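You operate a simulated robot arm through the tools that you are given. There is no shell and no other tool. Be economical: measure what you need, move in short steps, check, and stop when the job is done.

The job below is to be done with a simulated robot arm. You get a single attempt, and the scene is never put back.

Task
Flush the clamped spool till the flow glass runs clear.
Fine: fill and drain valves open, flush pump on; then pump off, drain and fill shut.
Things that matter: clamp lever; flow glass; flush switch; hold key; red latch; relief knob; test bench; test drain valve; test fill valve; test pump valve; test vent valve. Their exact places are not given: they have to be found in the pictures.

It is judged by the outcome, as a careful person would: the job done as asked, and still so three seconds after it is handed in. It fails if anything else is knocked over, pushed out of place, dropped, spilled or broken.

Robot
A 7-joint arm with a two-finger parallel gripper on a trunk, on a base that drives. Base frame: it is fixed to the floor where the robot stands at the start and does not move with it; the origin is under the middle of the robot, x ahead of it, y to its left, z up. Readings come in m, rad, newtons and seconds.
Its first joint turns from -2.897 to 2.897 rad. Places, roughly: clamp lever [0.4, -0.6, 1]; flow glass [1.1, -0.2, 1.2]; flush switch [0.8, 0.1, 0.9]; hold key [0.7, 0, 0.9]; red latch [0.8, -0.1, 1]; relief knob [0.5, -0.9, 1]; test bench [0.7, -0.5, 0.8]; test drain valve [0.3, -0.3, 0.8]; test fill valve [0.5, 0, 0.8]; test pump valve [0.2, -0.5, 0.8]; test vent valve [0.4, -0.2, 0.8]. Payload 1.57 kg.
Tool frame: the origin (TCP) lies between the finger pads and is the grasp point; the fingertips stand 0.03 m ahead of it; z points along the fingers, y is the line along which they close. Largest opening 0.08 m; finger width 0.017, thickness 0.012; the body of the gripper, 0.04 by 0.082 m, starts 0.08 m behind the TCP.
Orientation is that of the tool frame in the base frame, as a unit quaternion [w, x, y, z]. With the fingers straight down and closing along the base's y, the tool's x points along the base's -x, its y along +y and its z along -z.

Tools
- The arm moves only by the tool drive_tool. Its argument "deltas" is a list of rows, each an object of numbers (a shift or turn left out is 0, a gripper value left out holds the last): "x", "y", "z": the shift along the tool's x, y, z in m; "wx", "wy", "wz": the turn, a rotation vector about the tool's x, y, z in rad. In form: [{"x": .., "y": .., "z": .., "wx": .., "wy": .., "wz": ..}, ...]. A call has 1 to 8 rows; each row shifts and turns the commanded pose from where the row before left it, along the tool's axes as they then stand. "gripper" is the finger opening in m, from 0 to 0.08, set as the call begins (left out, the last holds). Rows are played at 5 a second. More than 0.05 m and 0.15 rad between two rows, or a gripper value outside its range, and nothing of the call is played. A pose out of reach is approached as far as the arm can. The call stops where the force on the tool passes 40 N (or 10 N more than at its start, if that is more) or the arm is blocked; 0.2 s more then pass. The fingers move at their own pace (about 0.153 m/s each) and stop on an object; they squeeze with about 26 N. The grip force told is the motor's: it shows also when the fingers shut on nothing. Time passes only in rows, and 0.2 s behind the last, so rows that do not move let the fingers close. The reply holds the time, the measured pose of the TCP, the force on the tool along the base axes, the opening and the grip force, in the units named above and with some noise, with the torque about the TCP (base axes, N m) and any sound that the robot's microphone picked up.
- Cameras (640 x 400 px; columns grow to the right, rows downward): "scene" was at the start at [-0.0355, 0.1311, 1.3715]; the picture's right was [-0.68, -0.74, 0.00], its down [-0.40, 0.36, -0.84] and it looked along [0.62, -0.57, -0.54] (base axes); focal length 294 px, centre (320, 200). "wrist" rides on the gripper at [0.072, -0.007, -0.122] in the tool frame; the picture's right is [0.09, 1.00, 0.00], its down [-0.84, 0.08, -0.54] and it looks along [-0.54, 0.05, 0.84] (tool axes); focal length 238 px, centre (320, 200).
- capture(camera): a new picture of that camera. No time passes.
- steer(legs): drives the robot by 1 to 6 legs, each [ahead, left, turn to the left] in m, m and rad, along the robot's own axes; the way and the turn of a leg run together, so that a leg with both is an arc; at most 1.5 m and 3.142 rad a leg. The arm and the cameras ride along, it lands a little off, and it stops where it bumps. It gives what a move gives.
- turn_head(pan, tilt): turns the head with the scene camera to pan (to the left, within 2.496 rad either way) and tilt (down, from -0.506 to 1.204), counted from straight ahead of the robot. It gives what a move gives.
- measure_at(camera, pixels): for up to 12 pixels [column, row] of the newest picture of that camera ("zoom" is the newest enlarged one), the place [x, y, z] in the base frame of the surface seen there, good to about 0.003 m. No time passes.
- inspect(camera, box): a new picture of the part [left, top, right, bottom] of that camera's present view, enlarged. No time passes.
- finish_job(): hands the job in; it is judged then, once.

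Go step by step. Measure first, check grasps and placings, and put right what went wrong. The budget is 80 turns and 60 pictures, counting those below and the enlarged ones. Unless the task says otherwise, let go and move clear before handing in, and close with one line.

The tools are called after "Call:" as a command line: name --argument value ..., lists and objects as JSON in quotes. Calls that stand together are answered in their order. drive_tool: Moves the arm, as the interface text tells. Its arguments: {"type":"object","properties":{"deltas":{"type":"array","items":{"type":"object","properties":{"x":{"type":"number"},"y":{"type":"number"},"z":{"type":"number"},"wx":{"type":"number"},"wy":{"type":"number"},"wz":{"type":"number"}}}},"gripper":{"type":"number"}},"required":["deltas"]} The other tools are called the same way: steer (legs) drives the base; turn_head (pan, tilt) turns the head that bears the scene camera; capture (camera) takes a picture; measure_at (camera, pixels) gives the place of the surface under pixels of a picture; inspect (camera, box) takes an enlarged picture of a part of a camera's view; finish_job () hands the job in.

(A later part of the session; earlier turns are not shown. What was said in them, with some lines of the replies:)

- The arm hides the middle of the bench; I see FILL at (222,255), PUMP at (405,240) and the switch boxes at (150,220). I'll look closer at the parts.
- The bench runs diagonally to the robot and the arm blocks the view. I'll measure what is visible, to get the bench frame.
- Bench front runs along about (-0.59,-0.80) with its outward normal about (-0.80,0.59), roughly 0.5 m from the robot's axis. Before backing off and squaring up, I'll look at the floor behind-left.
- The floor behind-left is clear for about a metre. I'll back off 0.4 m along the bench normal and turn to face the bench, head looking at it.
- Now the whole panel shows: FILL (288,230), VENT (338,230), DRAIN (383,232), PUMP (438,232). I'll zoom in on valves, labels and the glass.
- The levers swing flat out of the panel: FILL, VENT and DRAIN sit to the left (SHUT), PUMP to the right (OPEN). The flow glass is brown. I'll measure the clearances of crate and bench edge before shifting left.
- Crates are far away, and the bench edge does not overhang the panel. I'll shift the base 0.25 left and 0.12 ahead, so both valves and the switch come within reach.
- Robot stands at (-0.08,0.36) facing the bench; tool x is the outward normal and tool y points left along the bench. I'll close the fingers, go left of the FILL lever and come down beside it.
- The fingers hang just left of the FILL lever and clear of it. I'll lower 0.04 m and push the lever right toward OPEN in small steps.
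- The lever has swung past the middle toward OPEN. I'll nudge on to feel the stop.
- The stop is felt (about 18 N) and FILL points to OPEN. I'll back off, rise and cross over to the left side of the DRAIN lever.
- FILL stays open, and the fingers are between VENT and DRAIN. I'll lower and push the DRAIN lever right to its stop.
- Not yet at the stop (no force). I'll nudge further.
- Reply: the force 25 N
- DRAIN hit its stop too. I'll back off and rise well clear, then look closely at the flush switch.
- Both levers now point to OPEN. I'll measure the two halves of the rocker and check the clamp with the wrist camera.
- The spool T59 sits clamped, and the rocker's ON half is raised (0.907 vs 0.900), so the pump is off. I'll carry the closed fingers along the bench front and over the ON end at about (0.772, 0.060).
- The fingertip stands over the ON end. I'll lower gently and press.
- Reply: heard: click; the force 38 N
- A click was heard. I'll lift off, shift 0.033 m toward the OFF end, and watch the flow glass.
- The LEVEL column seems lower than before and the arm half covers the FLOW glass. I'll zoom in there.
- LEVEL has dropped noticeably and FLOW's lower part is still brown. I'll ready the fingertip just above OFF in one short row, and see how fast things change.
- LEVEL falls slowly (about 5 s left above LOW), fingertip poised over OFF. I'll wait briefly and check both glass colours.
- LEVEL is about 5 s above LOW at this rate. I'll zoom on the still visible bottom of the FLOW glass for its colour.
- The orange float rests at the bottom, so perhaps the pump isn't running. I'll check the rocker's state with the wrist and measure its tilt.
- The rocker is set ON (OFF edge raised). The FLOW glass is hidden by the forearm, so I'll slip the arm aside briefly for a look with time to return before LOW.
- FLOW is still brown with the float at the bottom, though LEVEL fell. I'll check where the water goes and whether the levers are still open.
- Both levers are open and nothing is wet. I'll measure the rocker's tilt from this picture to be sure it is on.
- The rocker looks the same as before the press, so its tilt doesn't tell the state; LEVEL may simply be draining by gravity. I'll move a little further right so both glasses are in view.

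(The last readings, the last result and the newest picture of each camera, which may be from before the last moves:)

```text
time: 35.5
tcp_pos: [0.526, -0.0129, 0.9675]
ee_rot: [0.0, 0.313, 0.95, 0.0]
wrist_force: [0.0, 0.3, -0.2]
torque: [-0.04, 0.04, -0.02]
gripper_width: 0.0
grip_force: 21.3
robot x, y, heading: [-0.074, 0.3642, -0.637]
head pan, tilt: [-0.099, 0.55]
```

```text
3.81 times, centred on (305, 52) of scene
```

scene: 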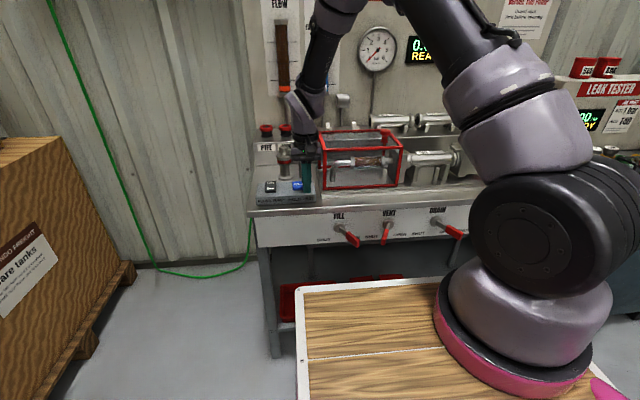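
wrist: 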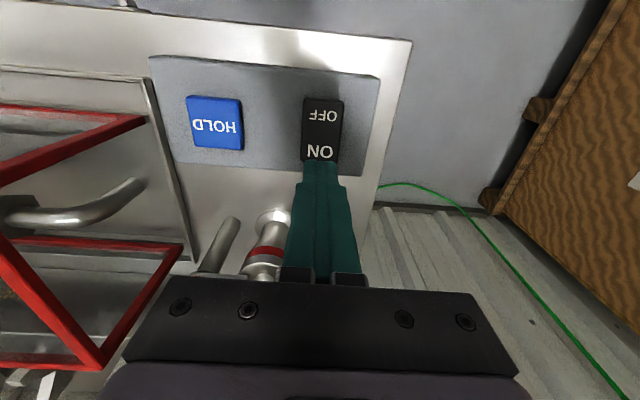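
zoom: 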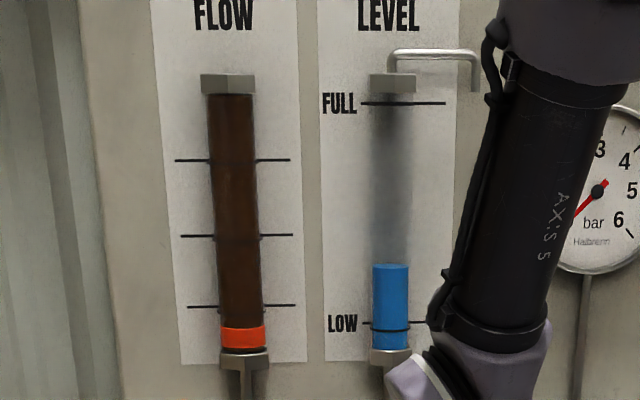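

LEVEL keeps sagging as by gravity and FLOW shows no flow, so the pump apparently did not start. I'll return to the ON end and press again, holding slightly.

Call:
drive_tool --deltas '[{"x": -0.0261, "y": 0.034}, {"x": -0.0261, "y": 0.034}, {"x": -0.0261, "y": 0.034}, {"x": -0.0261, "y": 0.034}, {"x": -0.0261, "y": 0.034}, {"x": -0.0261, "y": 0.034}, {"z": 0.015}, {"z": 0.01}]'

Call:
drive_tool --deltas '[{"z": 0.004}, {"z": 0.003}, {"z": 0.002}, {}, {}]'

Call:
inspect --camera "scene" --box '[245, 20, 345, 205]'

```text
time: 37.3
tcp_pos: [0.7731, 0.0566, 0.9413]
ee_rot: [0.0, 0.315, 0.949, 0.0]
wrist_force: [0.7, 0.4, -0.1]
torque: [-0.01, -0.02, 0.02]
gripper_width: 0.0
grip_force: 21.6
robot x, y, heading: [-0.0742, 0.3644, -0.639]
head pan, tilt: [-0.099, 0.55]
```

```text
time: 38.6
tcp_pos: [0.7751, 0.0564, 0.9366]
ee_rot: [0.005, 0.315, 0.949, 0.001]
wrist_force: [0.4, -0.1, 5.9]
torque: [0.02, 0.0, 0.02]
gripper_width: 0.0
grip_force: 21.8
robot x, y, heading: [-0.0756, 0.3662, -0.643]
head pan, tilt: [-0.099, 0.55]
heard: click
stopped in row 5: the force on the tool passed its limit at 41 N (the readings are from after the stop); the commanded pose is now the measured one
```

```text
2.16 times, centred on (295, 112) of scene
```

zoom: 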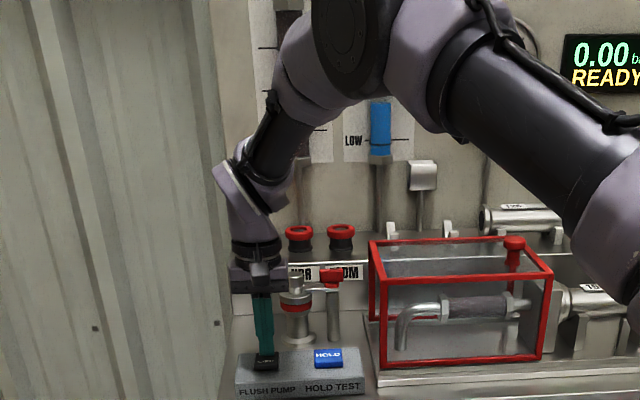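

Now there is a change: the float left the bottom and the pipe in the guard turned from brown to grey, so the pump runs. I'll lift off and move aside to see the FLOW glass.

Call:
drive_tool --deltas '[{"z": -0.035}, {"x": 0.03, "y": -0.035}, {"x": 0.03, "y": -0.038}, {"x": 0.03, "y": -0.038}, {"x": 0.03, "y": -0.038}]'

Call:
inspect --camera "scene" --box '[245, 0, 415, 205]'

```text
time: 39.8
tcp_pos: [0.5912, 0.0084, 0.9698]
ee_rot: [0.003, 0.314, 0.949, 0.0]
wrist_force: [0.3, -0.2, -0.6]
torque: [-0.05, 0.02, 0.03]
gripper_width: 0.0
grip_force: 21.4
robot x, y, heading: [-0.0734, 0.3635, -0.642]
head pan, tilt: [-0.099, 0.55]
```

```text
1.95 times, centred on (330, 102) of scene
```

zoom: 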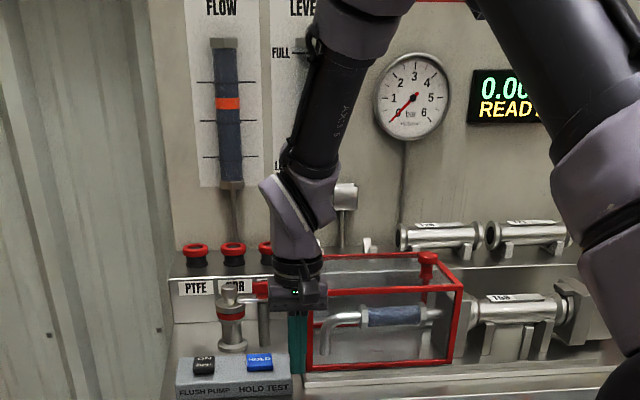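

The pump runs: float up at mid scale and the glass is now murky blue-grey. I'll wait about 2 s and look again.

Call:
drive_tool --deltas '[{}, {}, {}, {}, {}, {}, {}, {}]'

Call:
inspect --camera "scene" --box '[245, 0, 415, 205]'

```text
time: 41.6
tcp_pos: [0.5912, 0.0074, 0.9701]
ee_rot: [0.003, 0.313, 0.95, -0.001]
wrist_force: [0.4, 0.6, 0.6]
torque: [-0.03, 0.01, 0.03]
gripper_width: 0.0001
grip_force: 22.0
robot x, y, heading: [-0.0722, 0.3608, -0.642]
head pan, tilt: [-0.099, 0.55]
```

```text
1.95 times, centred on (330, 102) of scene
```

zoom: 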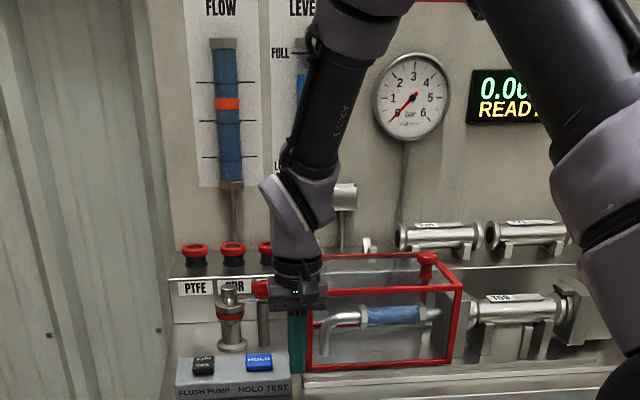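

The glass is turning blue and LEVEL is rising. I'll wait more.

Call:
drive_tool --deltas '[{}, {}, {}, {}, {}, {}, {}, {}]'

Call:
drive_tool --deltas '[{}, {}, {}, {}, {}, {}, {}, {}]'

Call:
inspect --camera "scene" --box '[245, 0, 415, 205]'

```text
time: 43.4
tcp_pos: [0.5909, 0.0074, 0.9702]
ee_rot: [0.002, 0.314, 0.949, 0.0]
wrist_force: [0.3, -0.3, 1.0]
torque: [0.01, 0.02, -0.02]
gripper_width: 0.0
grip_force: 20.6
robot x, y, heading: [-0.0753, 0.3616, -0.633]
head pan, tilt: [-0.099, 0.55]
```

```text
time: 45.2
tcp_pos: [0.5914, 0.0073, 0.9694]
ee_rot: [0.003, 0.315, 0.949, 0.0]
wrist_force: [0.3, 0.3, -0.3]
torque: [-0.04, 0.0, -0.05]
gripper_width: 0.0001
grip_force: 21.8
robot x, y, heading: [-0.0716, 0.3656, -0.64]
head pan, tilt: [-0.099, 0.55]
```

```text
1.95 times, centred on (330, 102) of scene
```

zoom: 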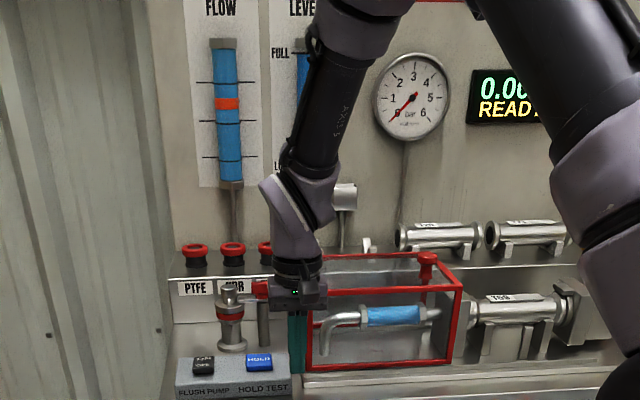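

Bright blue now, nearly clear. I'll give it a few seconds more and compare.

Call:
drive_tool --deltas '[{}, {}, {}, {}, {}, {}, {}, {}]'

Call:
drive_tool --deltas '[{}, {}, {}, {}, {}, {}, {}, {}]'

Call:
inspect --camera "scene" --box '[245, 0, 415, 205]'

```text
time: 47.0
tcp_pos: [0.5909, 0.0068, 0.9681]
ee_rot: [0.003, 0.315, 0.949, -0.001]
wrist_force: [0.3, 0.0, -0.2]
torque: [0.02, 0.0, 0.01]
gripper_width: 0.0
grip_force: 21.4
robot x, y, heading: [-0.0732, 0.3661, -0.641]
head pan, tilt: [-0.099, 0.55]
```

```text
time: 48.8
tcp_pos: [0.591, 0.0073, 0.9696]
ee_rot: [0.003, 0.315, 0.949, 0.0]
wrist_force: [0.0, 0.1, -1.2]
torque: [-0.02, 0.02, 0.0]
gripper_width: 0.0
grip_force: 21.2
robot x, y, heading: [-0.0758, 0.3652, -0.635]
head pan, tilt: [-0.099, 0.55]
```

```text
1.95 times, centred on (330, 102) of scene
```

zoom: 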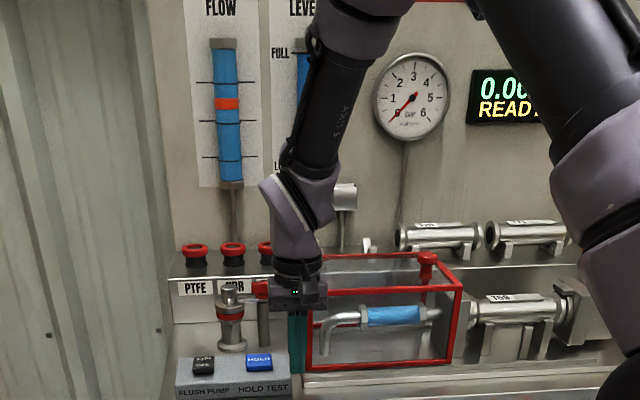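

No further change: the glass is clear. Now I'll go to the OFF end of the rocker and press it, holding a moment.

Call:
drive_tool --deltas '[{"x": -0.0205, "y": 0.0371}, {"x": -0.0205, "y": 0.0371}, {"x": -0.0205, "y": 0.0371}, {"x": -0.0205, "y": 0.0371}, {"z": 0.02}, {}]'

Call:
drive_tool --deltas '[{"z": 0.006}, {"z": 0.004}, {"z": 0.003}, {"z": 0.003}, {"z": 0.002}, {}, {}]'

Call:
inspect --camera "scene" --box '[245, 20, 345, 205]'

```text
time: 50.2
tcp_pos: [0.7438, 0.0787, 0.9505]
ee_rot: [0.003, 0.315, 0.949, 0.0]
wrist_force: [1.3, -0.9, -0.1]
torque: [0.02, -0.02, 0.0]
gripper_width: 0.0
grip_force: 21.4
robot x, y, heading: [-0.076, 0.3682, -0.638]
head pan, tilt: [-0.099, 0.55]
```

```text
time: 51.8
tcp_pos: [0.7443, 0.0776, 0.9342]
ee_rot: [0.004, 0.315, 0.949, 0.001]
wrist_force: [-4.2, -0.6, 17.4]
torque: [-0.13, -0.01, 0.08]
gripper_width: 0.0002
grip_force: 20.7
robot x, y, heading: [-0.0717, 0.363, -0.639]
head pan, tilt: [-0.099, 0.55]
```

```text
2.16 times, centred on (295, 112) of scene
```

zoom: 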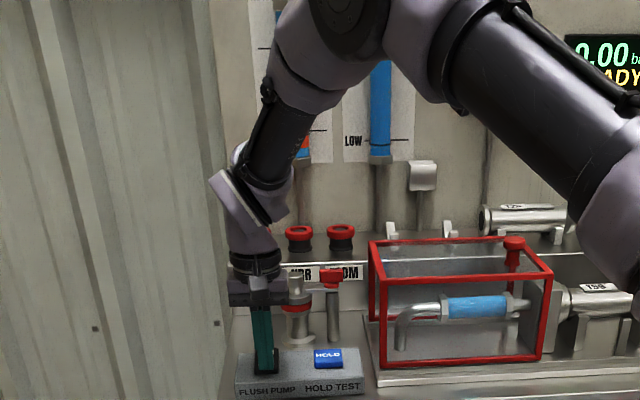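

The float seems to be low again near (305,143), but no click was heard at 17 N. I'll press slightly more, then lift and look.

Call:
drive_tool --deltas '[{"z": 0.002}, {"z": 0.002}, {}, {}]'

Call:
drive_tool --deltas '[{"z": -0.04}, {"x": 0.03, "y": -0.035}, {"x": 0.03, "y": -0.038}, {"x": 0.025, "y": -0.038}, {"x": 0.02, "y": -0.038}]'

Call:
inspect --camera "scene" --box '[245, 0, 415, 205]'

```text
time: 52.4
tcp_pos: [0.7438, 0.0788, 0.9334]
ee_rot: [0.005, 0.315, 0.949, 0.001]
wrist_force: [-8.6, 1.9, 15.6]
torque: [-0.05, 0.15, -0.12]
gripper_width: 0.0
grip_force: 21.2
robot x, y, heading: [-0.0723, 0.3671, -0.641]
head pan, tilt: [-0.099, 0.55]
stopped in row 2: the force on the tool passed its limit at 43 N (the readings are from after the stop); the commanded pose is now the measured one
```

```text
time: 53.5
tcp_pos: [0.5732, 0.0223, 0.9702]
ee_rot: [0.005, 0.314, 0.949, 0.0]
wrist_force: [0.5, -0.9, -0.8]
torque: [-0.02, 0.03, -0.01]
gripper_width: 0.0001
grip_force: 21.6
robot x, y, heading: [-0.075, 0.3685, -0.643]
head pan, tilt: [-0.099, 0.55]
```

```text
1.95 times, centred on (330, 102) of scene
```

zoom: 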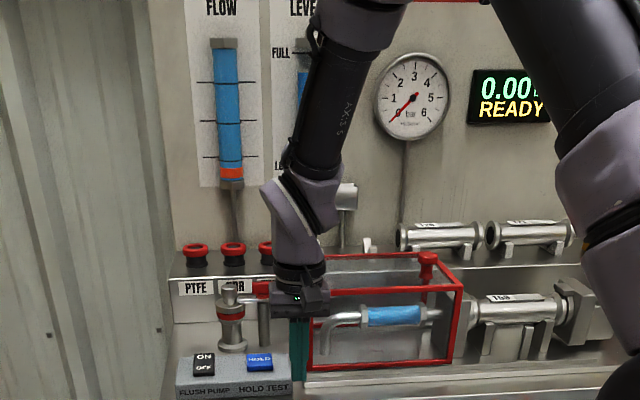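

Pump is off: float at the bottom, the glass clear blue, rocker back. Next I'll go to the right side of the DRAIN lever to shut it.

Call:
drive_tool --deltas '[{"x": 0.0155, "y": -0.045}, {"y": -0.049}, {"y": -0.049}, {"y": -0.049}, {"y": -0.049}, {"y": -0.049}, {"y": -0.049}, {"y": -0.049}]'

Call:
drive_tool --deltas '[{"y": -0.049}, {"y": -0.049}, {"z": 0.05}, {"z": 0.05}, {"z": 0.03}, {}]'

Call:
capture --camera "wrist"

```text
time: 55.4
tcp_pos: [0.3276, -0.2808, 0.969]
ee_rot: [0.005, 0.314, 0.949, 0.0]
wrist_force: [0.6, 1.5, 0.0]
torque: [-0.06, 0.01, -0.01]
gripper_width: 0.0
grip_force: 21.5
robot x, y, heading: [-0.0728, 0.3641, -0.636]
head pan, tilt: [-0.099, 0.55]
```

```text
time: 56.8
tcp_pos: [0.2704, -0.3615, 0.8391]
ee_rot: [0.004, 0.315, 0.949, 0.0]
wrist_force: [0.5, 0.5, 0.4]
torque: [-0.01, 0.04, -0.02]
gripper_width: 0.0003
grip_force: 21.1
robot x, y, heading: [-0.0731, 0.3643, -0.637]
head pan, tilt: [-0.099, 0.55]
```

```text
7 pictures are left
```

wrist: 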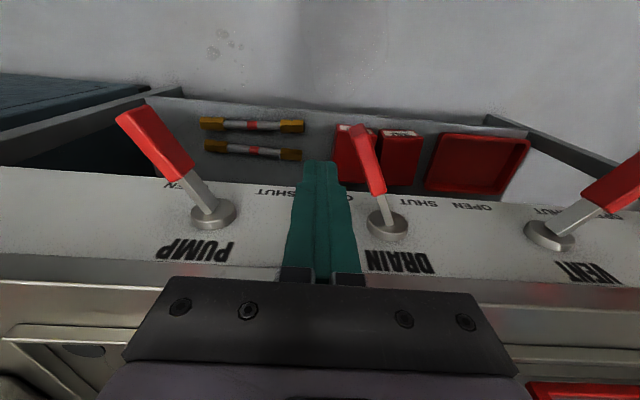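

The fingers are in the gap right of DRAIN. I'll lower and push it left to SHUT.

Call:
drive_tool --deltas '[{"z": 0.03}, {"z": 0.028}, {"y": 0.018}, {"y": 0.018}, {"y": 0.018}, {"y": 0.014}, {"y": 0.008}, {"y": 0.006}]'

Call:
drive_tool --deltas '[{"y": 0.004}, {"y": 0.004}, {}]'

```text
time: 58.5
tcp_pos: [0.3204, -0.2963, 0.7813]
ee_rot: [0.005, 0.314, 0.949, 0.001]
wrist_force: [0.3, -0.4, -0.9]
torque: [0.01, 0.02, -0.02]
gripper_width: 0.0001
grip_force: 21.1
robot x, y, heading: [-0.0698, 0.364, -0.642]
head pan, tilt: [-0.099, 0.55]
```

```text
time: 59.4
tcp_pos: [0.3218, -0.2917, 0.7826]
ee_rot: [0.004, 0.316, 0.949, -0.001]
wrist_force: [-16.1, -22.8, -2.2]
torque: [-0.5, 0.32, -0.22]
gripper_width: 0.0001
grip_force: 21.7
robot x, y, heading: [-0.0755, 0.3656, -0.639]
head pan, tilt: [-0.099, 0.55]
```

DRAIN hit its SHUT stop (about 28 N). Back off, rise, cross over VENT and come down right of the FILL lever.

Call:
drive_tool --deltas '[{"y": -0.02}, {"z": -0.045}, {"z": -0.045}, {"y": 0.045}, {"y": 0.045}, {"y": 0.045}, {"y": 0.045}, {"y": 0.045}]'

Call:
drive_tool --deltas '[{"y": 0.042}, {"z": 0.035}, {}]'

Call:
capture --camera "wrist"

```text
time: 61.1
tcp_pos: [0.4456, -0.1229, 0.8721]
ee_rot: [0.005, 0.316, 0.949, -0.001]
wrist_force: [0.6, -0.2, 0.6]
torque: [0.02, -0.02, 0.02]
gripper_width: 0.0001
grip_force: 21.4
robot x, y, heading: [-0.0715, 0.365, -0.641]
head pan, tilt: [-0.099, 0.55]
```

```text
time: 62.0
tcp_pos: [0.4704, -0.0891, 0.837]
ee_rot: [0.005, 0.316, 0.949, 0.0]
wrist_force: [-1.3, 0.5, 1.1]
torque: [-0.02, -0.03, 0.0]
gripper_width: 0.0
grip_force: 21.0
robot x, y, heading: [-0.0748, 0.3679, -0.638]
head pan, tilt: [-0.099, 0.55]
```

```text
6 pictures are left
```

wrist: 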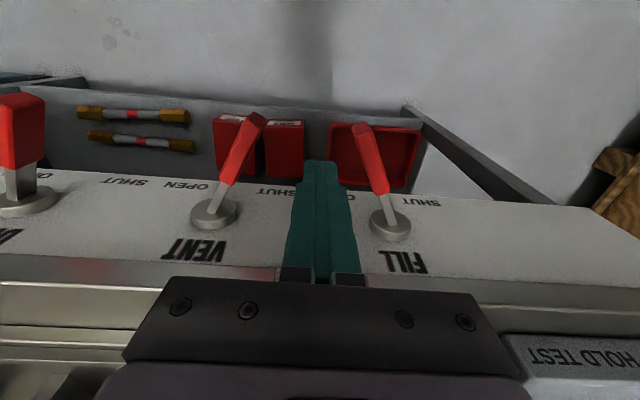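

The fingers sit between VENT and FILL, clear of both. I'll lower and push FILL left to SHUT.

Call:
drive_tool --deltas '[{"z": 0.03}, {"z": 0.026}, {"y": 0.018}, {"y": 0.018}, {"y": 0.018}, {"y": 0.014}, {"y": 0.008}, {"y": 0.005}]'

Call:
drive_tool --deltas '[{"y": 0.004}, {"y": 0.004}, {}]'

```text
time: 63.8
tcp_pos: [0.5193, -0.0244, 0.782]
ee_rot: [0.005, 0.314, 0.949, 0.0]
wrist_force: [-0.9, 0.0, 0.1]
torque: [0.02, 0.01, 0.01]
gripper_width: 0.0002
grip_force: 21.1
robot x, y, heading: [-0.0749, 0.3659, -0.64]
head pan, tilt: [-0.099, 0.55]
```

```text
time: 64.5
tcp_pos: [0.5233, -0.0197, 0.7825]
ee_rot: [0.005, 0.316, 0.949, 0.0]
wrist_force: [-6.1, -7.6, 0.4]
torque: [-0.16, 0.13, -0.04]
gripper_width: 0.0001
grip_force: 21.2
robot x, y, heading: [-0.0724, 0.3654, -0.64]
head pan, tilt: [-0.099, 0.55]
```

The stop is just felt; one more small nudge, then back off, rise and check.

Call:
drive_tool --deltas '[{"y": 0.003}, {}]'

Call:
drive_tool --deltas '[{"y": -0.025}, {"x": 0.04}, {"x": 0.03, "z": -0.04}, {"z": -0.05}, {"z": -0.05}, {"y": -0.045, "z": -0.02}, {"y": -0.049}, {"y": -0.049}]'

Call:
capture --camera "scene"

Call:
inspect --camera "scene" --box '[245, 160, 475, 260]'

```text
time: 65.2
tcp_pos: [0.5239, -0.0192, 0.7807]
ee_rot: [0.004, 0.316, 0.949, -0.001]
wrist_force: [-22.9, -25.9, 5.0]
torque: [-0.41, 0.43, -0.24]
gripper_width: 0.0003
grip_force: 21.0
robot x, y, heading: [-0.0718, 0.3648, -0.641]
head pan, tilt: [-0.099, 0.55]
```

```text
time: 67.0
tcp_pos: [0.3697, -0.1072, 0.9402]
ee_rot: [0.004, 0.313, 0.95, 0.001]
wrist_force: [0.3, 0.5, 0.7]
torque: [-0.04, 0.02, -0.03]
gripper_width: 0.0003
grip_force: 21.0
robot x, y, heading: [-0.0745, 0.3634, -0.639]
head pan, tilt: [-0.099, 0.55]
```

```text
5 pictures are left
```

scene: 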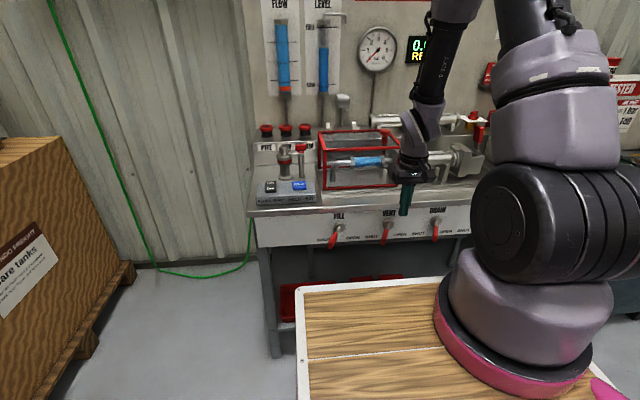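

```text
2.78 times, centred on (360, 210) of scene
```

zoom: 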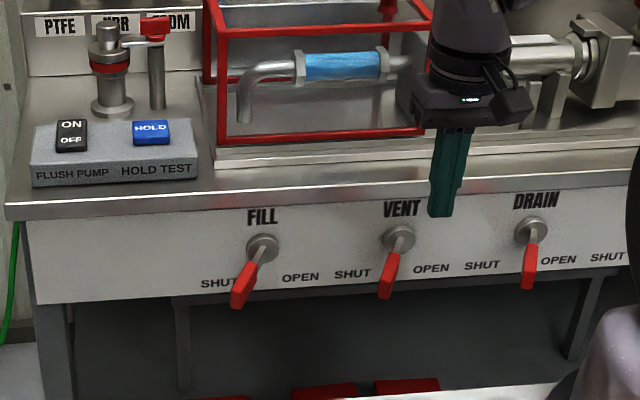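

FILL and DRAIN are back at SHUT, the pump is off with the float at the bottom, and both glasses show clear blue. The arm is clear, so I'm handing in.

Call:
finish_job

```text
The job is handed in.
```

The spool is flushed: the flow glass runs clear, the pump is off, and the drain and fill valves are shut.
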